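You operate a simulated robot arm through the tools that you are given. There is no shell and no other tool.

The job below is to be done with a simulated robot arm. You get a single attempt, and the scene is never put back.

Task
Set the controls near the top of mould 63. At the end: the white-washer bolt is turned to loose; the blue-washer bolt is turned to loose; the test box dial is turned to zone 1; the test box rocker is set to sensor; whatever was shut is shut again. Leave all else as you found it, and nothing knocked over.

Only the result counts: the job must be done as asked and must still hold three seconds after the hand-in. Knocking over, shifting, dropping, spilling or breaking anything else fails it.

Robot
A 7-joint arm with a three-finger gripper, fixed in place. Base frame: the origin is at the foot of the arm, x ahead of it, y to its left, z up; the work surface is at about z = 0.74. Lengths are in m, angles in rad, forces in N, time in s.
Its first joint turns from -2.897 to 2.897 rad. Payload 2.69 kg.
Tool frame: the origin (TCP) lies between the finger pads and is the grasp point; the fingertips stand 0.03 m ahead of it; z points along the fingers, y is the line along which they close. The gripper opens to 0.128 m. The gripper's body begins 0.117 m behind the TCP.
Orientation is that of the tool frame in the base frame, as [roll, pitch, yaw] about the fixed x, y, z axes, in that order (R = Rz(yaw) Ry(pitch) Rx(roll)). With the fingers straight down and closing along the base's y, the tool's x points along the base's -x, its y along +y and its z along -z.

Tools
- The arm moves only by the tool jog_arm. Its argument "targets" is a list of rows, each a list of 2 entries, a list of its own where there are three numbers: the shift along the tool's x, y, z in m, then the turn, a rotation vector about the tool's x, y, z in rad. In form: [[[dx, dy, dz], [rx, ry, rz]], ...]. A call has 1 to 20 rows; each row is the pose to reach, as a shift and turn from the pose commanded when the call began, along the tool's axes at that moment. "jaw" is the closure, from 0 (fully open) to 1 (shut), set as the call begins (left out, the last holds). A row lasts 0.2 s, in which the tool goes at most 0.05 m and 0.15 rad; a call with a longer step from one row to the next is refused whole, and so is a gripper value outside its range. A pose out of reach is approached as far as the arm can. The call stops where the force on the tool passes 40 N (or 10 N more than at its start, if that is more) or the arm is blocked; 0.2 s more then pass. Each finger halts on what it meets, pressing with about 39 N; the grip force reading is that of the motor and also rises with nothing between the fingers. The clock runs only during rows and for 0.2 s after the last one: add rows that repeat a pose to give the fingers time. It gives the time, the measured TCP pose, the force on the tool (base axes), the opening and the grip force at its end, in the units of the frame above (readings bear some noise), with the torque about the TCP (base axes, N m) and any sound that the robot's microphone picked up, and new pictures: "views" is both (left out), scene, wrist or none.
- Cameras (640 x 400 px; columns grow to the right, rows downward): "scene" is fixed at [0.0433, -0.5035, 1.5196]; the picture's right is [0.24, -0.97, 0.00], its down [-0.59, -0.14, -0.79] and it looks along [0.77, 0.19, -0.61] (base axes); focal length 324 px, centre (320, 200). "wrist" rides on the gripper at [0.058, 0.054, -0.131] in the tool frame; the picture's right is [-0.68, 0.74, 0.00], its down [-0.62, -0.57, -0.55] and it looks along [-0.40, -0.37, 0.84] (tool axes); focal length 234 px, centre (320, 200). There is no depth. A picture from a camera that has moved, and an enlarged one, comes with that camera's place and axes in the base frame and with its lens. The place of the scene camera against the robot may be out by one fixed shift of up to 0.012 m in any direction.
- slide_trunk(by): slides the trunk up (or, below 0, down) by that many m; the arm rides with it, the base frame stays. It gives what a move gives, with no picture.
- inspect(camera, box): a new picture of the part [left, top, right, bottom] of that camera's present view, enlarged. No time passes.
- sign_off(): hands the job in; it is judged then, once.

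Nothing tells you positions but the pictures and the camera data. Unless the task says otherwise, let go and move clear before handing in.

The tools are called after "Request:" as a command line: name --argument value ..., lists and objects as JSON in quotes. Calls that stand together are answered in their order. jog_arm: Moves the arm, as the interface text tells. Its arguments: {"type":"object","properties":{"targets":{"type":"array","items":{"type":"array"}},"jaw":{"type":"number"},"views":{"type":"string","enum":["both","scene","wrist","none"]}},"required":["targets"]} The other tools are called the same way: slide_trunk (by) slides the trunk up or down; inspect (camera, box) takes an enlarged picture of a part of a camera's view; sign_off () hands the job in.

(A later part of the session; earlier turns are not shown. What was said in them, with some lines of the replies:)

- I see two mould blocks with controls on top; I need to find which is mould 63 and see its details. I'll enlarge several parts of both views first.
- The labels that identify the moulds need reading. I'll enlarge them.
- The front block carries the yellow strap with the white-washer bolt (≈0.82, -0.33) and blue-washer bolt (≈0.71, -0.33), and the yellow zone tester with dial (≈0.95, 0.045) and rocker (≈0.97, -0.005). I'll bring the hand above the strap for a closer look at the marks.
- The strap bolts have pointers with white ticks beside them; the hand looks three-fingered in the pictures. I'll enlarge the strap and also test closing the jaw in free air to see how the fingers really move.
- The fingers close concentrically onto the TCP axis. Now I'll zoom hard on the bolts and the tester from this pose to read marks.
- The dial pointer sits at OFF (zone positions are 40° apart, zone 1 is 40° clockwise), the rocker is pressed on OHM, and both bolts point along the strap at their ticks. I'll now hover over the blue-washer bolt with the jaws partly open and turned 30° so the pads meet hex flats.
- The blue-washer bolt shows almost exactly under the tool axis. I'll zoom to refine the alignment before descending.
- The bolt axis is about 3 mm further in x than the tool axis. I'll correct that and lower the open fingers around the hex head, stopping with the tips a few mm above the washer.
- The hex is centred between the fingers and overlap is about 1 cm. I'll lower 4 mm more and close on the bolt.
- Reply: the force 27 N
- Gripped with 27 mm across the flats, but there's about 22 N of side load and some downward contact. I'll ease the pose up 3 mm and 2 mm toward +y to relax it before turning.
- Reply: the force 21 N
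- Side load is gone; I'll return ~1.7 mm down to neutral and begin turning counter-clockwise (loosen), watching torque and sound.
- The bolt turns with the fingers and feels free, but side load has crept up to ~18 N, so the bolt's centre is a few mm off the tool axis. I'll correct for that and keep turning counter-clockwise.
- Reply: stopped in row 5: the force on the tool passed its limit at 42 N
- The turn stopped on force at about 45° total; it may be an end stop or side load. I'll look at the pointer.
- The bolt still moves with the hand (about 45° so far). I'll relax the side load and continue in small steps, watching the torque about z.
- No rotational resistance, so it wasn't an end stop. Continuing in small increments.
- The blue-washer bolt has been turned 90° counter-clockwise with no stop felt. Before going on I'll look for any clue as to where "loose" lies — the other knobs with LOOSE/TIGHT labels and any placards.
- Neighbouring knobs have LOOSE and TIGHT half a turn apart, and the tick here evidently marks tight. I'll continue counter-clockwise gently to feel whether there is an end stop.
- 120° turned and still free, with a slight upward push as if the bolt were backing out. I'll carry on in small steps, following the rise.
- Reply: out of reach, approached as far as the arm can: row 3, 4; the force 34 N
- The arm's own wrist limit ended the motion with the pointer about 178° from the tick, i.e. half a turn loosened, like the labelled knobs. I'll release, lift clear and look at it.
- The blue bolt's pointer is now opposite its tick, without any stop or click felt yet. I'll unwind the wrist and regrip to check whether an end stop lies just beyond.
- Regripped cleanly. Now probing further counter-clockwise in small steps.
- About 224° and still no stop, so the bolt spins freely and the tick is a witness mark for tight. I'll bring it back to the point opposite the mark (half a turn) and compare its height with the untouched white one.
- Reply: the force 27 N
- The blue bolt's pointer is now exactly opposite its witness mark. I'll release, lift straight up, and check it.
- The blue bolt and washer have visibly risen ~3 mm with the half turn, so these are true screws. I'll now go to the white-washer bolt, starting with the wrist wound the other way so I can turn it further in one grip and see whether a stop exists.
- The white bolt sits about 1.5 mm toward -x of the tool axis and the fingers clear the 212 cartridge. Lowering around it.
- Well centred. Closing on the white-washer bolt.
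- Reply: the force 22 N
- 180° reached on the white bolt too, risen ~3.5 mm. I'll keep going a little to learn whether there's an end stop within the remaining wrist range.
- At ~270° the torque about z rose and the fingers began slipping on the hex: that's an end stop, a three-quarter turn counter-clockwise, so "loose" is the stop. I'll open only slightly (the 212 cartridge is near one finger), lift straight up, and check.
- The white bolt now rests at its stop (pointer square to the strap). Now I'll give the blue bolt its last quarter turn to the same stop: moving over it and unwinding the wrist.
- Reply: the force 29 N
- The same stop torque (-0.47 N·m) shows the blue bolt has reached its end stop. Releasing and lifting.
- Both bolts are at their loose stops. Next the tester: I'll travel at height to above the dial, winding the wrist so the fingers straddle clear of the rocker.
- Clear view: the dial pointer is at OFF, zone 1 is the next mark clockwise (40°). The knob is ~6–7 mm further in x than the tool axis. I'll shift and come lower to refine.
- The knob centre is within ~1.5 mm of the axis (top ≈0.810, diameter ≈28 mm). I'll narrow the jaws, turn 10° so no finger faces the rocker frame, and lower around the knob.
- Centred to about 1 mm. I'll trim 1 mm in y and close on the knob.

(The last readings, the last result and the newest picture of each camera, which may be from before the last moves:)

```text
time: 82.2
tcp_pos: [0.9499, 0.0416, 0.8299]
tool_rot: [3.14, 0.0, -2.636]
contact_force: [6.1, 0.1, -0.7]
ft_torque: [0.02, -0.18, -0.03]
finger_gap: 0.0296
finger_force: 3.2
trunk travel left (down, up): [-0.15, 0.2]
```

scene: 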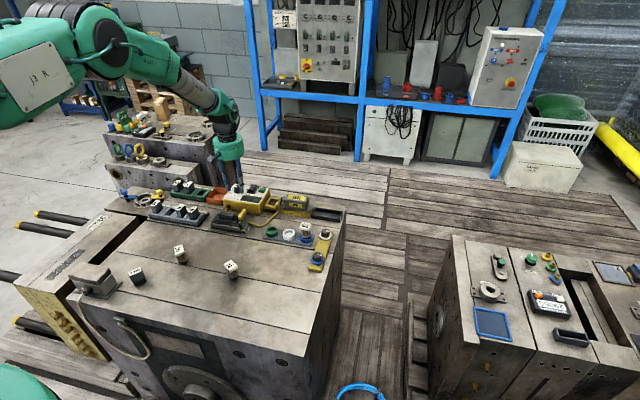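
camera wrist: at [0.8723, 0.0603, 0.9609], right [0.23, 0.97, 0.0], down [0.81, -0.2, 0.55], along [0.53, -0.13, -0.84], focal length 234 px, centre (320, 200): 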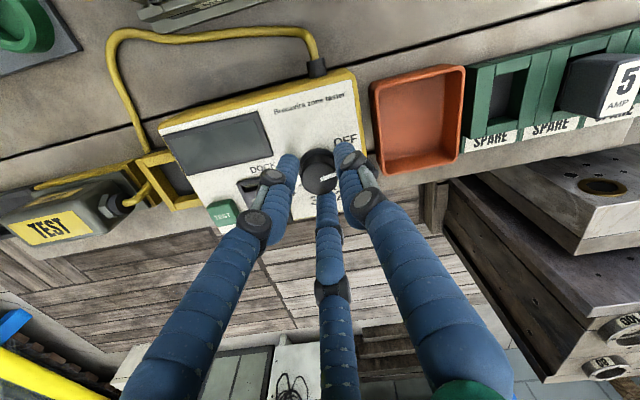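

Request:
jog_arm --targets '[[[-0.0005, -0.0003, 0], [0, 0, 0]], [[-0.0005, -0.0003, 0], [0, 0, 0]]]' --jaw 0.88 --views "none"

```text
time: 82.8
tcp_pos: [0.9506, 0.0414, 0.8306]
tool_rot: [3.139, -0.001, -2.635]
contact_force: [7.6, -0.1, -0.9]
ft_torque: [0.02, -0.18, -0.01]
finger_gap: 0.0281
finger_force: 9.3
trunk travel left (down, up): [-0.15, 0.2]
```

Request:
jog_arm --targets '[[[-0.0006, -0.0003, 0], [0, 0, 0]], [[-0.0006, -0.0003, 0], [0, 0, 0.07]], [[-0.0006, -0.0003, 0], [0, 0, 0.14]], [[-0.0006, -0.0003, 0], [0, 0, 0.21]], [[-0.0006, -0.0003, 0], [0, 0, 0.28]], [[-0.0006, -0.0003, 0], [0, 0, 0.35]]]' --views "wrist"

Request:
inspect --camera "wrist" --box '[250, 130, 390, 230]'

```text
time: 84.2
tcp_pos: [0.9524, 0.0404, 0.8294]
tool_rot: [3.141, -0.003, -2.985]
contact_force: [0.5, 4.7, -2.6]
ft_torque: [0.22, -0.18, -0.01]
finger_gap: 0.0268
finger_force: 45.1
trunk travel left (down, up): [-0.15, 0.2]
camera wrist: at [0.8853, 0.085, 0.9612], right [0.55, 0.83, 0.0], down [0.7, -0.46, 0.55], along [0.45, -0.3, -0.84], focal length 234 px, centre (320, 200)
```

wrist: 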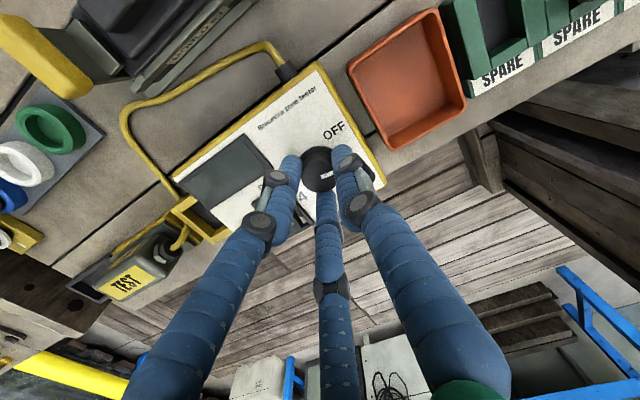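

```text
4.00 times, centred on (320, 180) of wrist
camera zoom: at [0.8853, 0.085, 0.9612], right [0.55, 0.83, 0.0], down [0.7, -0.46, 0.55], along [0.45, -0.3, -0.84], focal length 937 px, centre (320, 280)
```

zoom: 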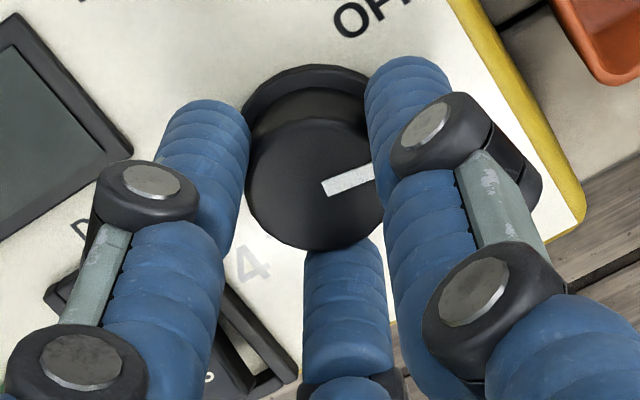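

The dial follows the fingers with low side load. Turning the remaining 20°.

Request:
jog_arm --targets '[[[0, 0.0003, 0], [0, 0, 0.07]], [[0, 0.0003, 0], [0, 0, 0.14]], [[0, 0.0003, 0], [0, 0, 0.21]], [[0, 0.0003, 0], [0, 0, 0.28]], [[0, 0.0003, 0], [0, 0, 0.348]]]' --views "wrist"

Request:
inspect --camera "wrist" --box '[250, 130, 390, 230]'

Request:
inspect --camera "scene" --box '[215, 175, 275, 215]'

```text
time: 85.4
tcp_pos: [0.952, 0.0407, 0.8296]
tool_rot: [-3.142, -0.004, 2.951]
contact_force: [-1.5, -7.2, -6.0]
ft_torque: [-0.07, -0.12, -0.01]
finger_gap: 0.0266
finger_force: 44.9
trunk travel left (down, up): [-0.15, 0.2]
camera wrist: at [0.9043, 0.1049, 0.9612], right [0.8, 0.59, 0.0], down [0.5, -0.67, 0.55], along [0.32, -0.44, -0.84], focal length 234 px, centre (320, 200)
```

wrist: 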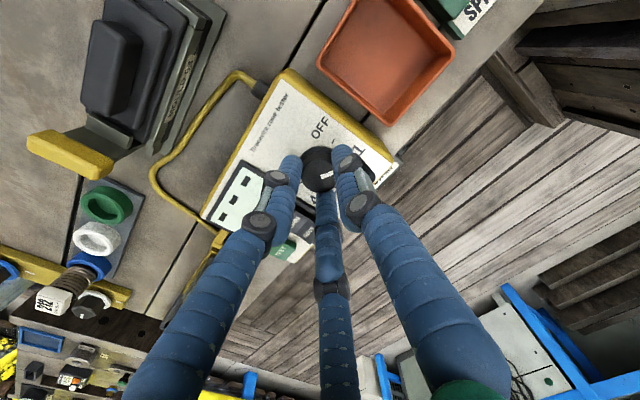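

```text
4.00 times, centred on (320, 180) of wrist
camera zoom: at [0.9043, 0.1049, 0.9612], right [0.8, 0.59, 0.0], down [0.5, -0.67, 0.55], along [0.32, -0.44, -0.84], focal length 937 px, centre (320, 280)
```

zoom: 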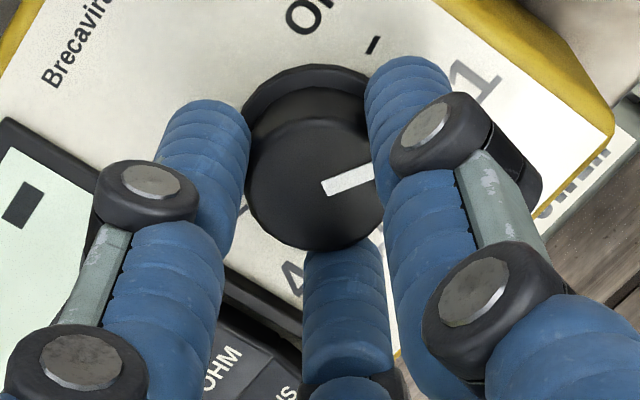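

```text
10.00 times, centred on (245, 195) of scene
camera zoom: at [0.0433, -0.5035, 1.5196], right [0.24, -0.97, 0.0], down [-0.59, -0.14, -0.79], along [0.77, 0.19, -0.61], focal length 3242 px, centre (1070, 250)
```

zoom: 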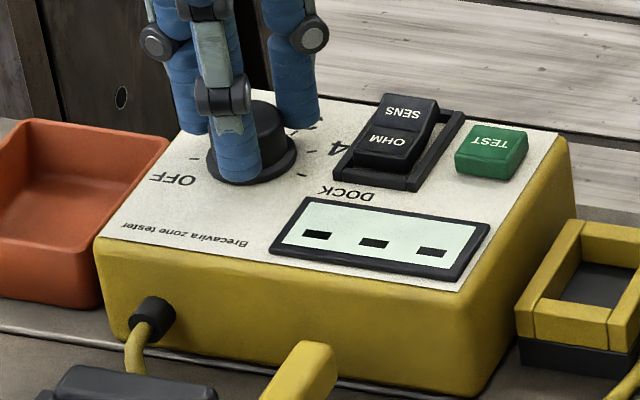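

The tester's display lit up, so the dial left OFF. Releasing and lifting to check the pointer.

Request:
jog_arm --targets '[[[0, 0, 0], [0, 0, 0]], [[0, 0, 0], [0, 0, 0]], [[0, 0, -0.015], [0, 0, 0]], [[0, 0, -0.04], [0, 0, 0]], [[0, 0, -0.075], [0, 0, 0]], [[0, 0, -0.075], [0, 0, 0]]]' --jaw 0.64 --views "both"

Request:
inspect --camera "wrist" --box '[240, 90, 400, 200]'

Request:
inspect --camera "scene" --box '[215, 175, 275, 215]'

```text
time: 86.8
tcp_pos: [0.9494, 0.0405, 0.9072]
tool_rot: [3.139, -0.001, 2.952]
contact_force: [0.0, -1.1, 1.1]
ft_torque: [0.03, -0.03, -0.01]
finger_gap: 0.0462
finger_force: 0.0
trunk travel left (down, up): [-0.15, 0.2]
camera wrist: at [0.9032, 0.1045, 1.037], right [0.8, 0.59, 0.0], down [0.5, -0.67, 0.55], along [0.33, -0.44, -0.84], focal length 234 px, centre (320, 200)
```

scene: 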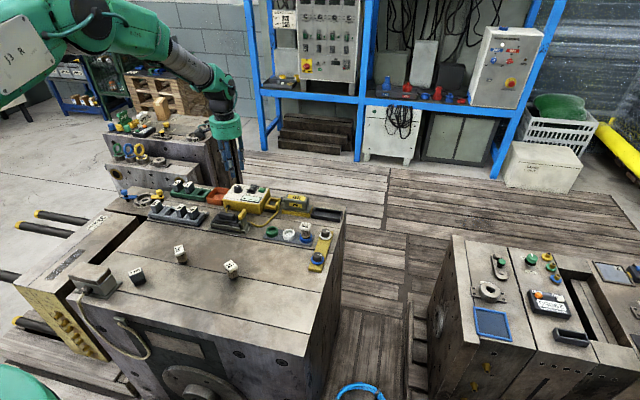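
wrist: 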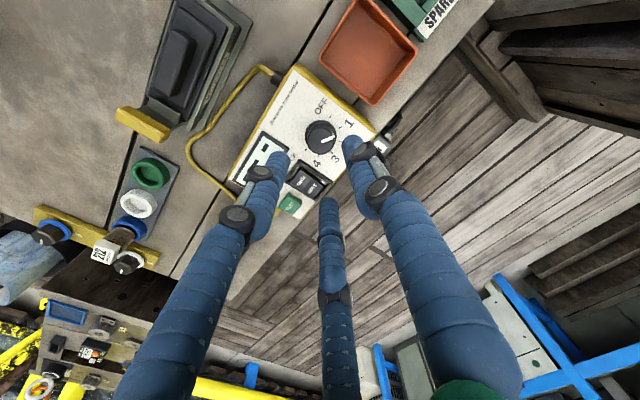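

```text
3.64 times, centred on (320, 145) of wrist
camera zoom: at [0.9032, 0.1045, 1.037], right [0.8, 0.59, 0.0], down [0.5, -0.67, 0.55], along [0.33, -0.44, -0.84], focal length 852 px, centre (320, 400)
```

zoom: 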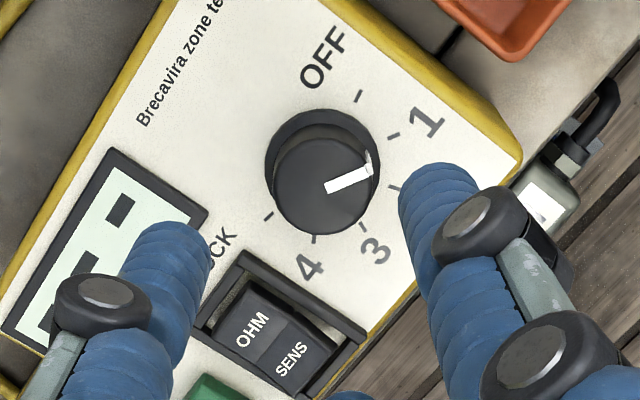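

```text
10.00 times, centred on (245, 195) of scene
camera zoom: at [0.0433, -0.5035, 1.5196], right [0.24, -0.97, 0.0], down [-0.59, -0.14, -0.79], along [0.77, 0.19, -0.61], focal length 3242 px, centre (1070, 250)
```

zoom: 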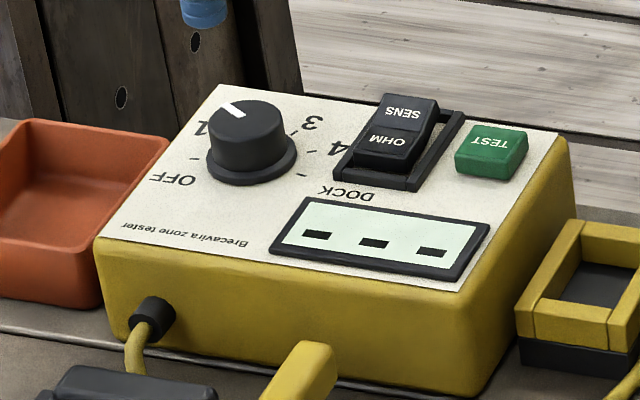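

The dial pointer now lines up with "1" and the display is on. Next the rocker: SENS half is the raised far end, around (0.977, -0.009). I'll zoom on it to plan the press.

Request:
inspect --camera "wrist" --box '[280, 150, 340, 210]'

Request:
inspect --camera "scene" --box '[242, 178, 272, 204]'

```text
6.67 times, centred on (310, 180) of wrist
camera zoom: at [0.9032, 0.1045, 1.037], right [0.8, 0.59, 0.0], down [0.5, -0.67, 0.55], along [0.33, -0.44, -0.84], focal length 1561 px, centre (387, 333)
```

zoom: 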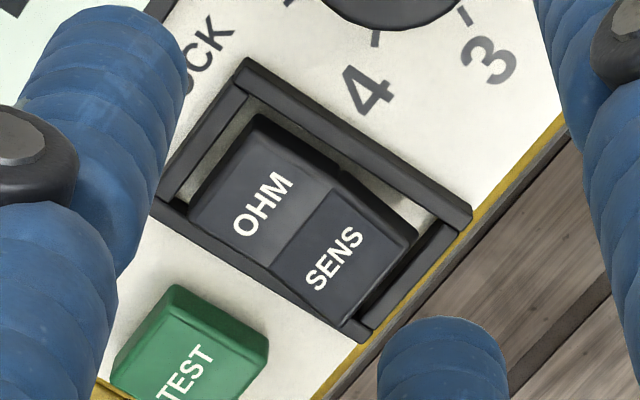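

```text
15.38 times, centred on (257, 191) of scene
camera zoom: at [0.0433, -0.5035, 1.5196], right [0.24, -0.97, 0.0], down [-0.59, -0.14, -0.79], along [0.77, 0.19, -0.61], focal length 4988 px, centre (1289, 338)
```

zoom: 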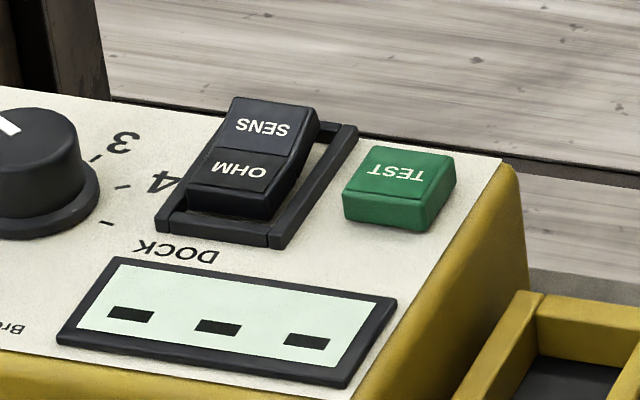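

The SENS end spans roughly x 0.967–0.985, y -0.018–0.004, standing at z≈0.807. I'll close the fingers, square the wrist, and tilt the tool outward so only the near edge of the fingertips presses that far end.

Request:
jog_arm --targets '[[[-0.002, -0.011, 0], [0, 0, 0.09]], [[-0.0043, -0.022, 0], [0, 0, 0.17]], [[-0.0065, -0.0335, 0], [0, 0, 0.25]], [[-0.0086, -0.0447, 0], [0, 0, 0.334]], [[-0.0086, -0.0447, 0], [0, 0, 0.334]]]' --jaw 1 --views "none"

```text
time: 88.0
tcp_pos: [0.9496, -0.005, 0.9057]
tool_rot: [3.141, -0.003, 2.616]
contact_force: [0.6, 0.4, 0.7]
ft_torque: [-0.01, 0.02, 0.0]
finger_gap: 0.0023
finger_force: 31.5
trunk travel left (down, up): [-0.15, 0.2]
```

Request:
jog_arm --targets '[[[-0.007, 0.004, 0], [-0.0585, -0.1009, 0]], [[-0.0134, 0.0078, 0.0], [-0.1171, -0.2019, 0]], [[-0.02, 0.0116, 0.01], [-0.1756, -0.3028, 0]], [[-0.0268, 0.0155, 0.02], [-0.1756, -0.3028, 0]], [[-0.0268, 0.0155, 0.03], [-0.1756, -0.3028, 0]], [[-0.0268, 0.0155, 0.03], [-0.1756, -0.3028, 0]]]' --views "both"

Request:
inspect --camera "wrist" --box '[240, 90, 400, 200]'

Request:
inspect --camera "scene" --box '[220, 155, 290, 205]'

```text
time: 89.4
tcp_pos: [0.9833, -0.0045, 0.8757]
tool_rot: [2.962, 0.296, 2.587]
contact_force: [0.3, -0.2, -0.2]
ft_torque: [0.0, 0.01, -0.03]
finger_gap: 0.0021
finger_force: 31.4
trunk travel left (down, up): [-0.15, 0.2]
camera wrist: at [0.9158, 0.0718, 0.9907], right [0.9, 0.3, 0.33], down [0.05, -0.8, 0.6], along [0.44, -0.52, -0.73], focal length 234 px, centre (320, 200)
```

scene: 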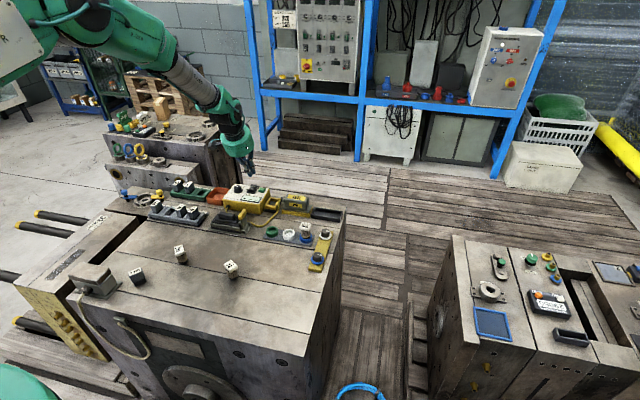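
wrist: 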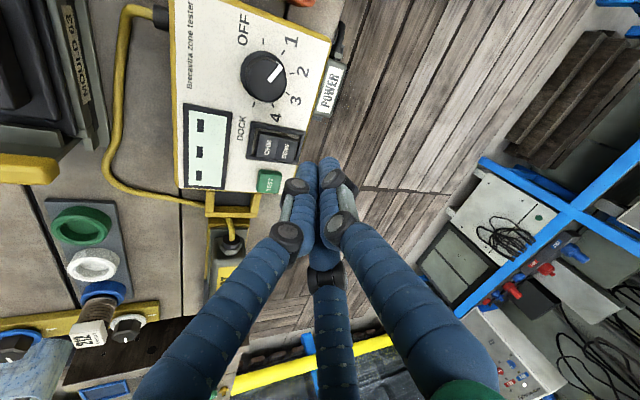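

```text
3.64 times, centred on (320, 145) of wrist
camera zoom: at [0.9158, 0.0718, 0.9907], right [0.9, 0.3, 0.33], down [0.05, -0.8, 0.6], along [0.44, -0.52, -0.73], focal length 852 px, centre (320, 400)
```

zoom: 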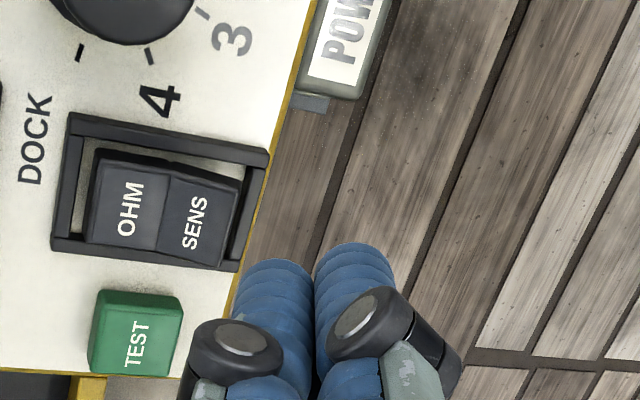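

```text
8.00 times, centred on (255, 180) of scene
camera zoom: at [0.0433, -0.5035, 1.5196], right [0.24, -0.97, 0.0], down [-0.59, -0.14, -0.79], along [0.77, 0.19, -0.61], focal length 2594 px, centre (840, 360)
```

zoom: 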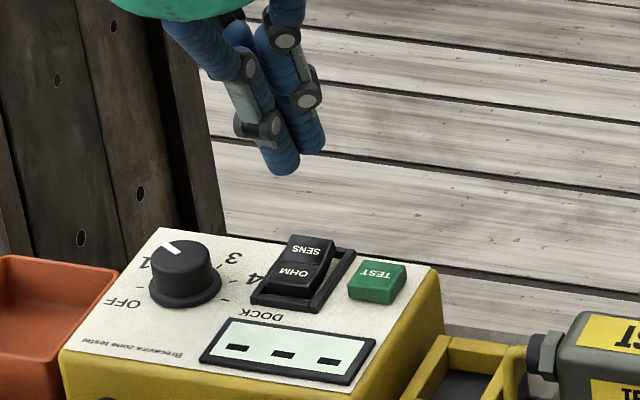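

The tilted fingertips line up just over the SENS end, clear of the TEST button and the POWER plug behind. Lowering to just above it.

Request:
jog_arm --targets '[[[0.0019, -0.0034, 0.0094], [0, 0, 0]], [[0.0048, -0.0051, 0.0188], [0, 0, 0]], [[0.0078, -0.0068, 0.0282], [0, 0, 0]], [[0.0078, -0.0068, 0.0282], [0, 0, 0]]]' --views "both"

Request:
inspect --camera "wrist" --box '[240, 90, 400, 200]'

Request:
inspect --camera "scene" --box '[235, 165, 285, 205]'

```text
time: 90.4
tcp_pos: [0.9831, -0.0047, 0.8453]
tool_rot: [2.96, 0.299, 2.59]
contact_force: [0.4, -0.8, 0.5]
ft_torque: [0.0, -0.03, 0.01]
finger_gap: 0.0022
finger_force: 31.3
trunk travel left (down, up): [-0.15, 0.2]
camera wrist: at [0.9156, 0.0706, 0.9608], right [0.9, 0.3, 0.33], down [0.05, -0.8, 0.6], along [0.44, -0.52, -0.73], focal length 234 px, centre (320, 200)
```

scene: 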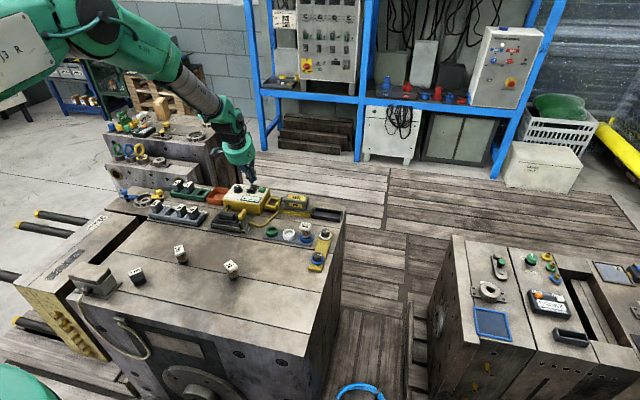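
wrist: 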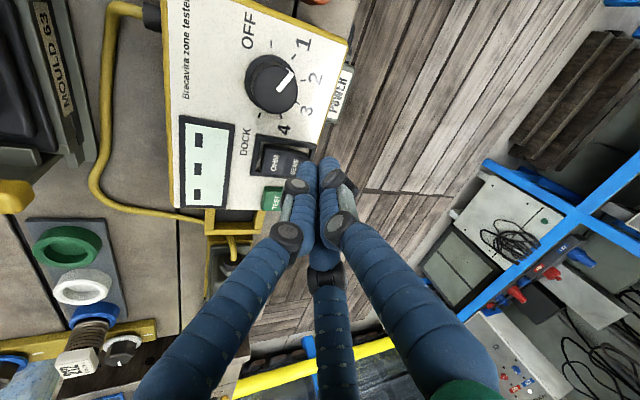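

```text
3.64 times, centred on (320, 145) of wrist
camera zoom: at [0.9156, 0.0706, 0.9608], right [0.9, 0.3, 0.33], down [0.05, -0.8, 0.6], along [0.44, -0.52, -0.73], focal length 852 px, centre (320, 400)
```

zoom: 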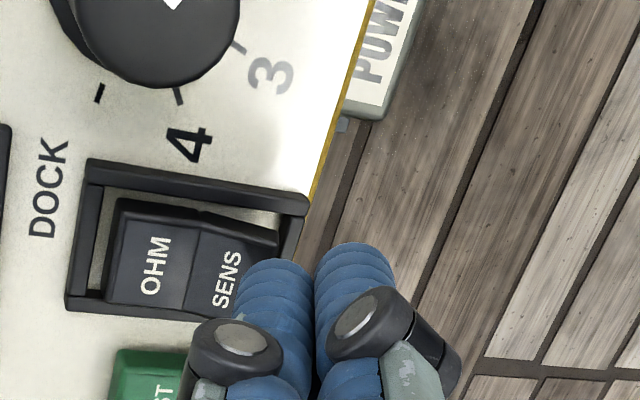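

```text
10.00 times, centred on (260, 185) of scene
camera zoom: at [0.0433, -0.5035, 1.5196], right [0.24, -0.97, 0.0], down [-0.59, -0.14, -0.79], along [0.77, 0.19, -0.61], focal length 3242 px, centre (920, 350)
```

zoom: 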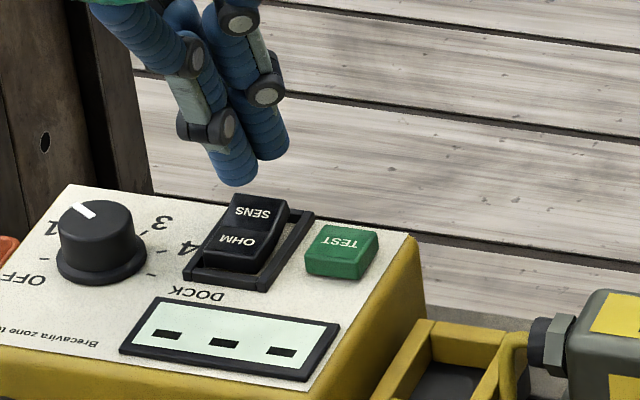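

This view also shows the "MOULD 63" plate, confirming the right mould. The fingertip edge hangs a few mm above the SENS end; I'll press down in small steps.

Request:
jog_arm --targets '[[[0.0006, -0.0003, 0.0019], [0, 0, 0]], [[0.0012, -0.0007, 0.0038], [0, 0, 0]], [[0.0018, -0.001, 0.0056], [0, 0, 0]], [[0.0023, -0.0014, 0.0075], [0, 0, 0]]]' --views "none"

```text
time: 91.4
tcp_pos: [0.982, -0.0057, 0.8374]
tool_rot: [2.96, 0.299, 2.588]
contact_force: [0.3, 0.2, -0.2]
ft_torque: [0.02, -0.03, 0.04]
finger_gap: 0.0021
finger_force: 31.0
trunk travel left (down, up): [-0.15, 0.2]
```

Request:
jog_arm --targets '[[[0.0006, -0.0003, 0.0019], [0, 0, 0]], [[0.0012, -0.0007, 0.0038], [0, 0, 0]], [[0.0015, -0.0009, 0.0047], [0, 0, 0]]]' --views "both"

Request:
inspect --camera "scene" --box '[235, 165, 285, 205]'

Request:
inspect --camera "wrist" --box '[240, 110, 360, 200]'

```text
time: 92.2
tcp_pos: [0.9831, -0.0075, 0.8326]
tool_rot: [2.96, 0.299, 2.59]
contact_force: [0.1, 0.2, 3.2]
ft_torque: [-0.01, 0.01, 0.04]
finger_gap: 0.002
finger_force: 31.1
trunk travel left (down, up): [-0.15, 0.2]
camera wrist: at [0.915, 0.0695, 0.9482], right [0.9, 0.3, 0.33], down [0.05, -0.8, 0.6], along [0.44, -0.52, -0.73], focal length 234 px, centre (320, 200)
```

scene: 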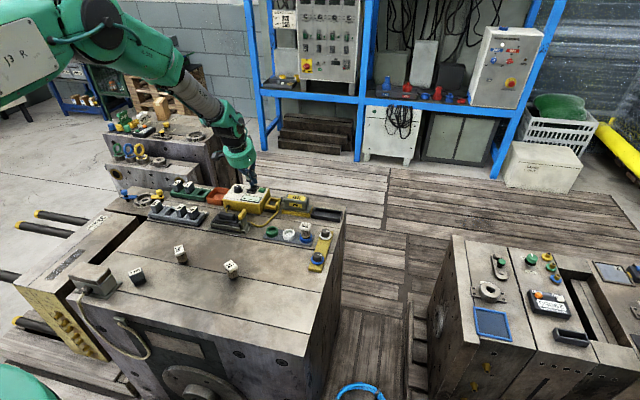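
wrist: 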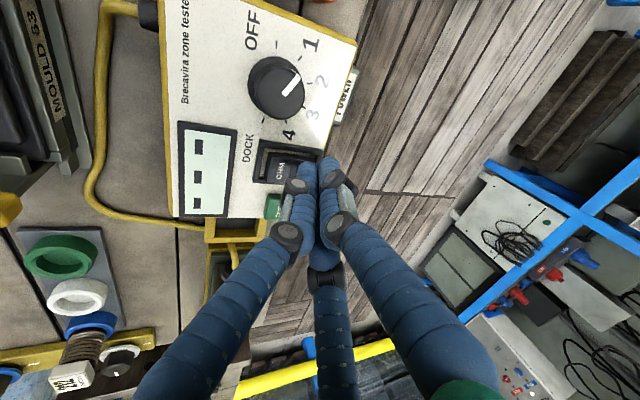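

```text
10.00 times, centred on (260, 185) of scene
camera zoom: at [0.0433, -0.5035, 1.5196], right [0.24, -0.97, 0.0], down [-0.59, -0.14, -0.79], along [0.77, 0.19, -0.61], focal length 3242 px, centre (920, 350)
```

zoom: 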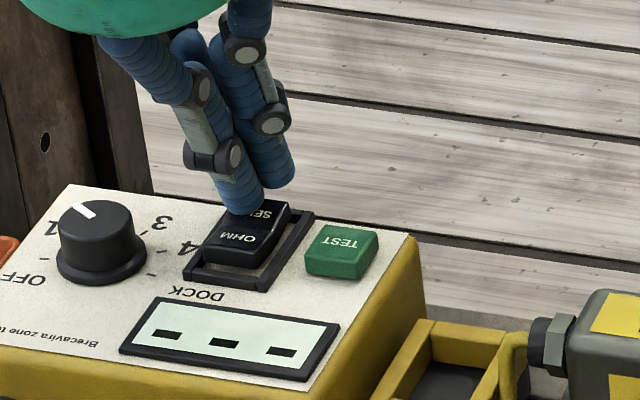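

```text
4.44 times, centred on (300, 155) of wrist
camera zoom: at [0.915, 0.0695, 0.9482], right [0.9, 0.3, 0.33], down [0.05, -0.8, 0.6], along [0.44, -0.52, -0.73], focal length 1041 px, centre (409, 400)
```

zoom: 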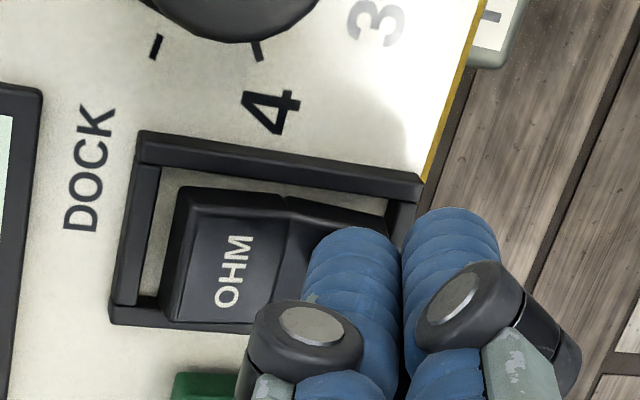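

First contact (3 N) and the rocker begins to tip. Pressing further in 1–2 mm steps.

Request:
jog_arm --targets '[[[0.0003, -0.0002, 0.0009], [0, 0, 0]], [[0.0006, -0.0003, 0.0019], [0, 0, 0]], [[0.0009, -0.0005, 0.0028], [0, 0, 0]], [[0.0012, -0.0007, 0.0038], [0, 0, 0]]]' --views "none"

```text
time: 93.2
tcp_pos: [0.9818, -0.0068, 0.8317]
tool_rot: [2.959, 0.303, 2.589]
contact_force: [-8.1, 1.3, 21.5]
ft_torque: [0.07, 0.39, 0.0]
finger_gap: 0.0021
finger_force: 31.6
trunk travel left (down, up): [-0.15, 0.2]
```

Request:
inspect --camera "scene" --box '[235, 165, 285, 205]'

Request:
inspect --camera "wrist" --box '[240, 110, 360, 200]'

```text
10.00 times, centred on (260, 185) of scene
camera zoom: at [0.0433, -0.5035, 1.5196], right [0.24, -0.97, 0.0], down [-0.59, -0.14, -0.79], along [0.77, 0.19, -0.61], focal length 3242 px, centre (920, 350)
```

zoom: 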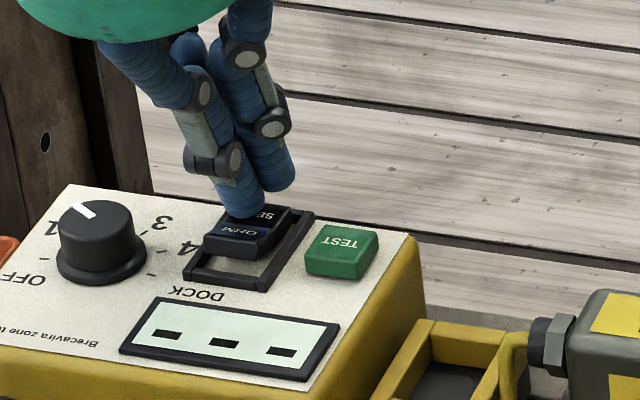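

```text
4.44 times, centred on (300, 155) of wrist
camera zoom: at [0.9143, 0.0694, 0.9467], right [0.9, 0.3, 0.33], down [0.05, -0.8, 0.6], along [0.44, -0.52, -0.73], focal length 1041 px, centre (409, 400)
```

zoom: 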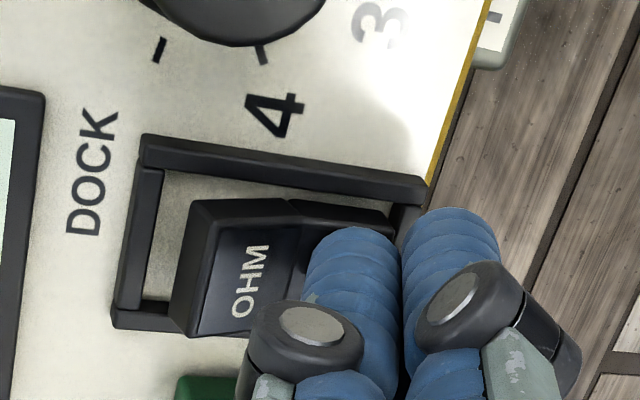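

The rocker has tipped: the OHM end is now up and force rose to ~21 N at its stop. I'll lift straight off and see whether it stays.

Request:
jog_arm --targets '[[[-0.0029, 0.0017, -0.0094], [0, 0, 0]], [[-0.0088, 0.0051, -0.0282], [0, 0, 0]], [[-0.0146, 0.0085, -0.047], [0, 0, 0]], [[-0.0204, 0.012, -0.0659], [0, 0, 0]], [[-0.0204, 0.012, -0.0659], [0, 0, 0]]]' --views "both"

Request:
inspect --camera "scene" --box '[235, 165, 285, 205]'

Request:
inspect --camera "wrist" --box '[200, 60, 360, 180]'

```text
time: 94.4
tcp_pos: [0.9785, -0.0076, 0.8986]
tool_rot: [2.961, 0.298, 2.588]
contact_force: [-0.1, -0.2, 0.5]
ft_torque: [0.02, 0.01, -0.04]
finger_gap: 0.0022
finger_force: 31.7
trunk travel left (down, up): [-0.15, 0.2]
camera wrist: at [0.9132, 0.0689, 1.0138], right [0.9, 0.3, 0.33], down [0.05, -0.8, 0.6], along [0.44, -0.52, -0.73], focal length 234 px, centre (320, 200)
```

scene: 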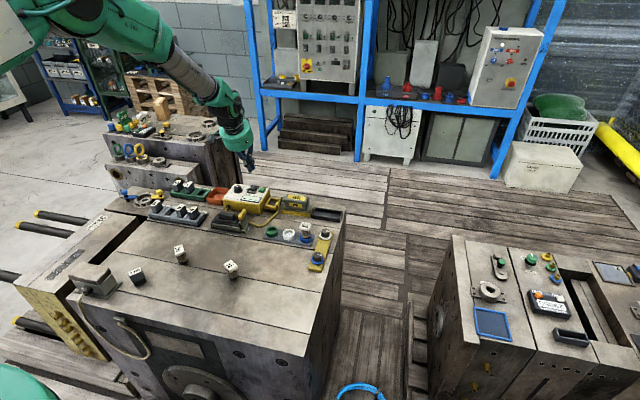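
wrist: 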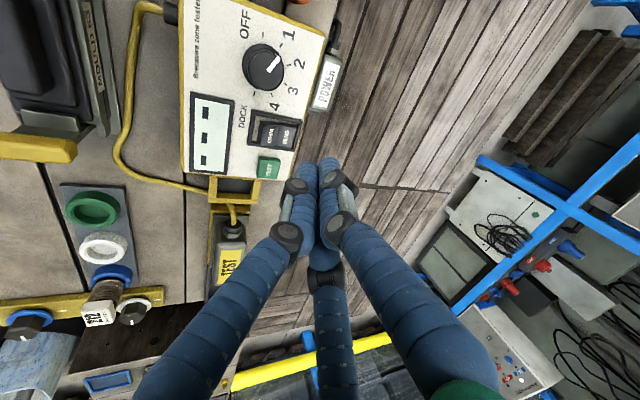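

```text
10.00 times, centred on (260, 185) of scene
camera zoom: at [0.0433, -0.5035, 1.5196], right [0.24, -0.97, 0.0], down [-0.59, -0.14, -0.79], along [0.77, 0.19, -0.61], focal length 3242 px, centre (920, 350)
```

zoom: 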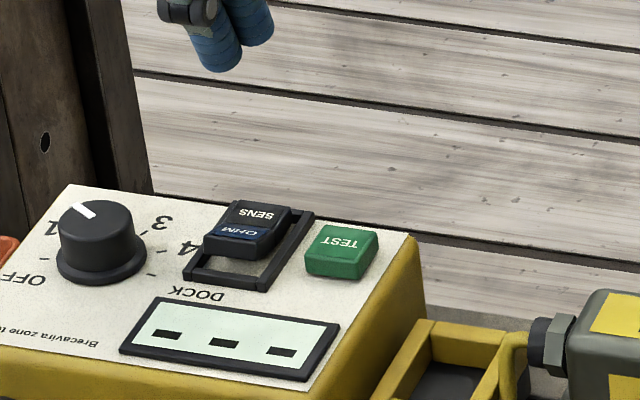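

```text
3.33 times, centred on (280, 120) of wrist
camera zoom: at [0.9132, 0.0689, 1.0138], right [0.9, 0.3, 0.33], down [0.05, -0.8, 0.6], along [0.44, -0.52, -0.73], focal length 781 px, centre (453, 467)
```

zoom: 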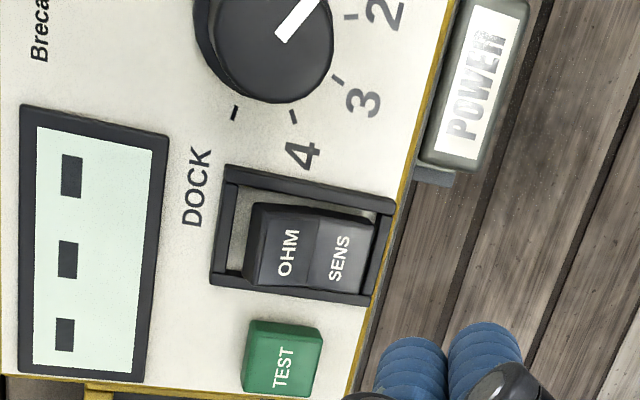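

The rocker stays on SENS (OHM end up). I'll raise the arm clear and upright, then re-check everything.

Request:
jog_arm --targets '[[[0.0, 0.0, -0.04], [0.0585, 0.1009, 0]], [[0.01, -0.006, -0.08], [0.1171, 0.2019, 0]], [[0.03, -0.017, -0.12], [0.1756, 0.3028, 0]], [[0.06, -0.035, -0.15], [0.1756, 0.3028, 0]], [[0.1, -0.058, -0.16], [0.1756, 0.3028, 0]], [[0.14, -0.08, -0.17], [0.1756, 0.3028, 0]], [[0.14, -0.08, -0.17], [0.1756, 0.3028, 0]]]' --jaw 0.3 --views "both"

Request:
inspect --camera "scene" --box '[220, 180, 270, 212]'

Request:
inspect --camera "scene" --box '[300, 225, 340, 275]'

Request:
inspect --camera "scene" --box '[100, 170, 360, 290]'

```text
time: 96.0
tcp_pos: [0.7727, -0.0059, 1.0056]
tool_rot: [3.141, -0.002, 2.617]
contact_force: [-0.4, -0.5, -0.4]
ft_torque: [0.06, -0.04, -0.02]
finger_gap: 0.0896
finger_force: 0.2
trunk travel left (down, up): [-0.15, 0.2]
camera wrist: at [0.7494, 0.0704, 1.1362], right [0.95, 0.3, 0.0], down [0.25, -0.8, 0.55], along [0.16, -0.52, -0.84], focal length 234 px, centre (320, 200)
```

scene: 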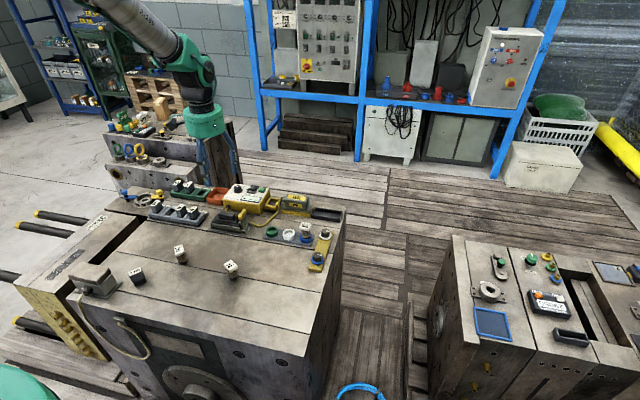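
wrist: 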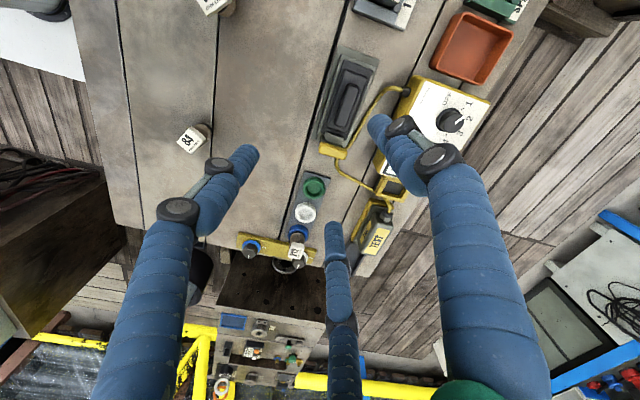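

```text
12.50 times, centred on (245, 196) of scene
camera zoom: at [0.0433, -0.5035, 1.5196], right [0.24, -0.97, 0.0], down [-0.59, -0.14, -0.79], along [0.77, 0.19, -0.61], focal length 4052 px, centre (1258, 250)
```

zoom: 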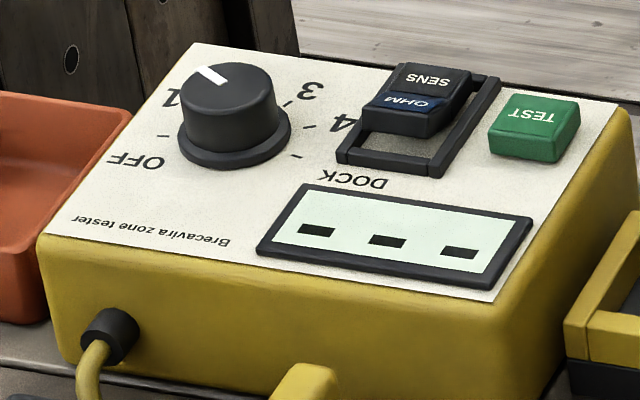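

```text
8.00 times, centred on (320, 250) of scene
camera zoom: at [0.0433, -0.5035, 1.5196], right [0.24, -0.97, 0.0], down [-0.59, -0.14, -0.79], along [0.77, 0.19, -0.61], focal length 2594 px, centre (320, -200)
```

zoom: 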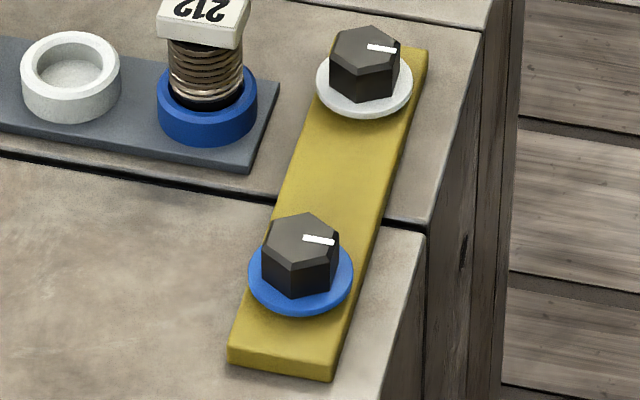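

```text
2.46 times, centred on (230, 230) of scene
camera zoom: at [0.0433, -0.5035, 1.5196], right [0.24, -0.97, 0.0], down [-0.59, -0.14, -0.79], along [0.77, 0.19, -0.61], focal length 798 px, centre (542, 126)
```

zoom: 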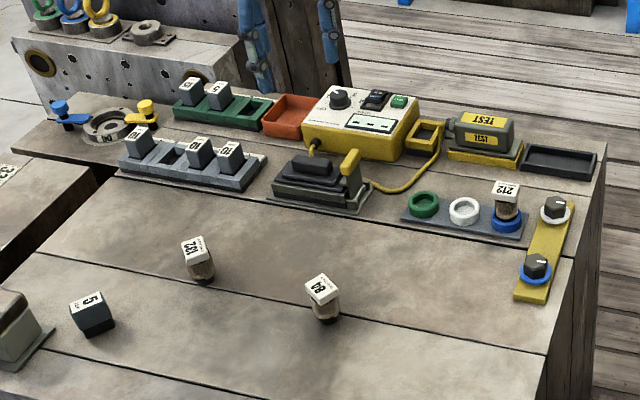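

Nothing else has moved. A final close look at the dial from the wrist camera to confirm its alignment with "1".

Request:
inspect --camera "wrist" --box '[405, 75, 495, 155]'

Request:
inspect --camera "wrist" --box '[225, 215, 325, 275]'

```text
5.00 times, centred on (450, 115) of wrist
camera zoom: at [0.7494, 0.0704, 1.1362], right [0.95, 0.3, 0.0], down [0.25, -0.8, 0.55], along [0.16, -0.52, -0.84], focal length 1171 px, centre (-330, 625)
```

zoom: 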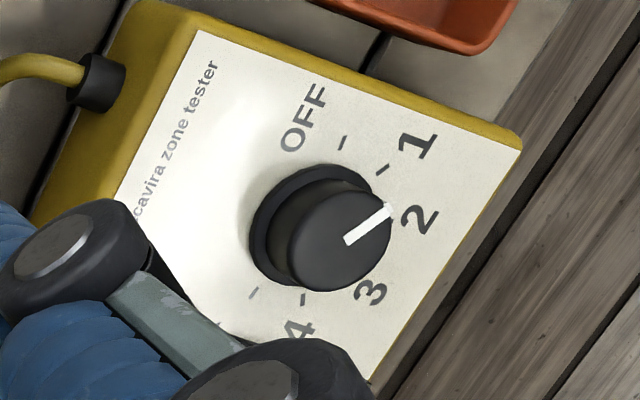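

```text
6.40 times, centred on (275, 245) of wrist
camera zoom: at [0.7494, 0.0704, 1.1362], right [0.95, 0.3, 0.0], down [0.25, -0.8, 0.55], along [0.16, -0.52, -0.84], focal length 1499 px, centre (608, -88)
```

zoom: 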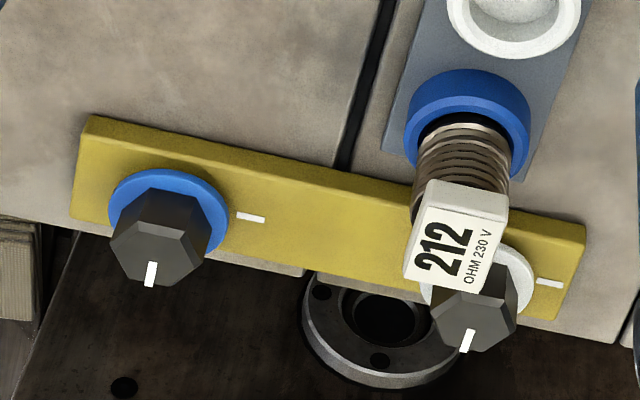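

The dial pointer lines up with the "1" tick, the rocker is on SENS and the display is on. Both bolts sit at their counter-clockwise stops, nothing was opened and nothing else has shifted. The hand is clear, so I'm handing in.

Request:
sign_off

```text
The job is handed in.
```

I set all four controls on mould 63 and handed the job in. The final pictures showed everything in place, though I don't have the judge's result.

- **Mould:** the wrist camera showed the "MOULD 63" plate next to the tester, so this is the right one.
- **White-washer and blue-washer bolts:** both are turned about 270° counter-clockwise from their marks, as far as they go. Nothing on the strap marks "loose", so I took that end stop as loose; that is my reading, not a label.
- **Test box dial:** turned from OFF to zone 1. The pointer lines up with the "1" tick, and the display came on.
- **Test box rocker:** tipped from OHM to SENS, and it stayed there when I lifted off.
- **Everything else:** I opened nothing, so there was nothing to shut again. In the last pictures the tester had not shifted and the other items looked as they did at the start. The hand is clear of the mould.
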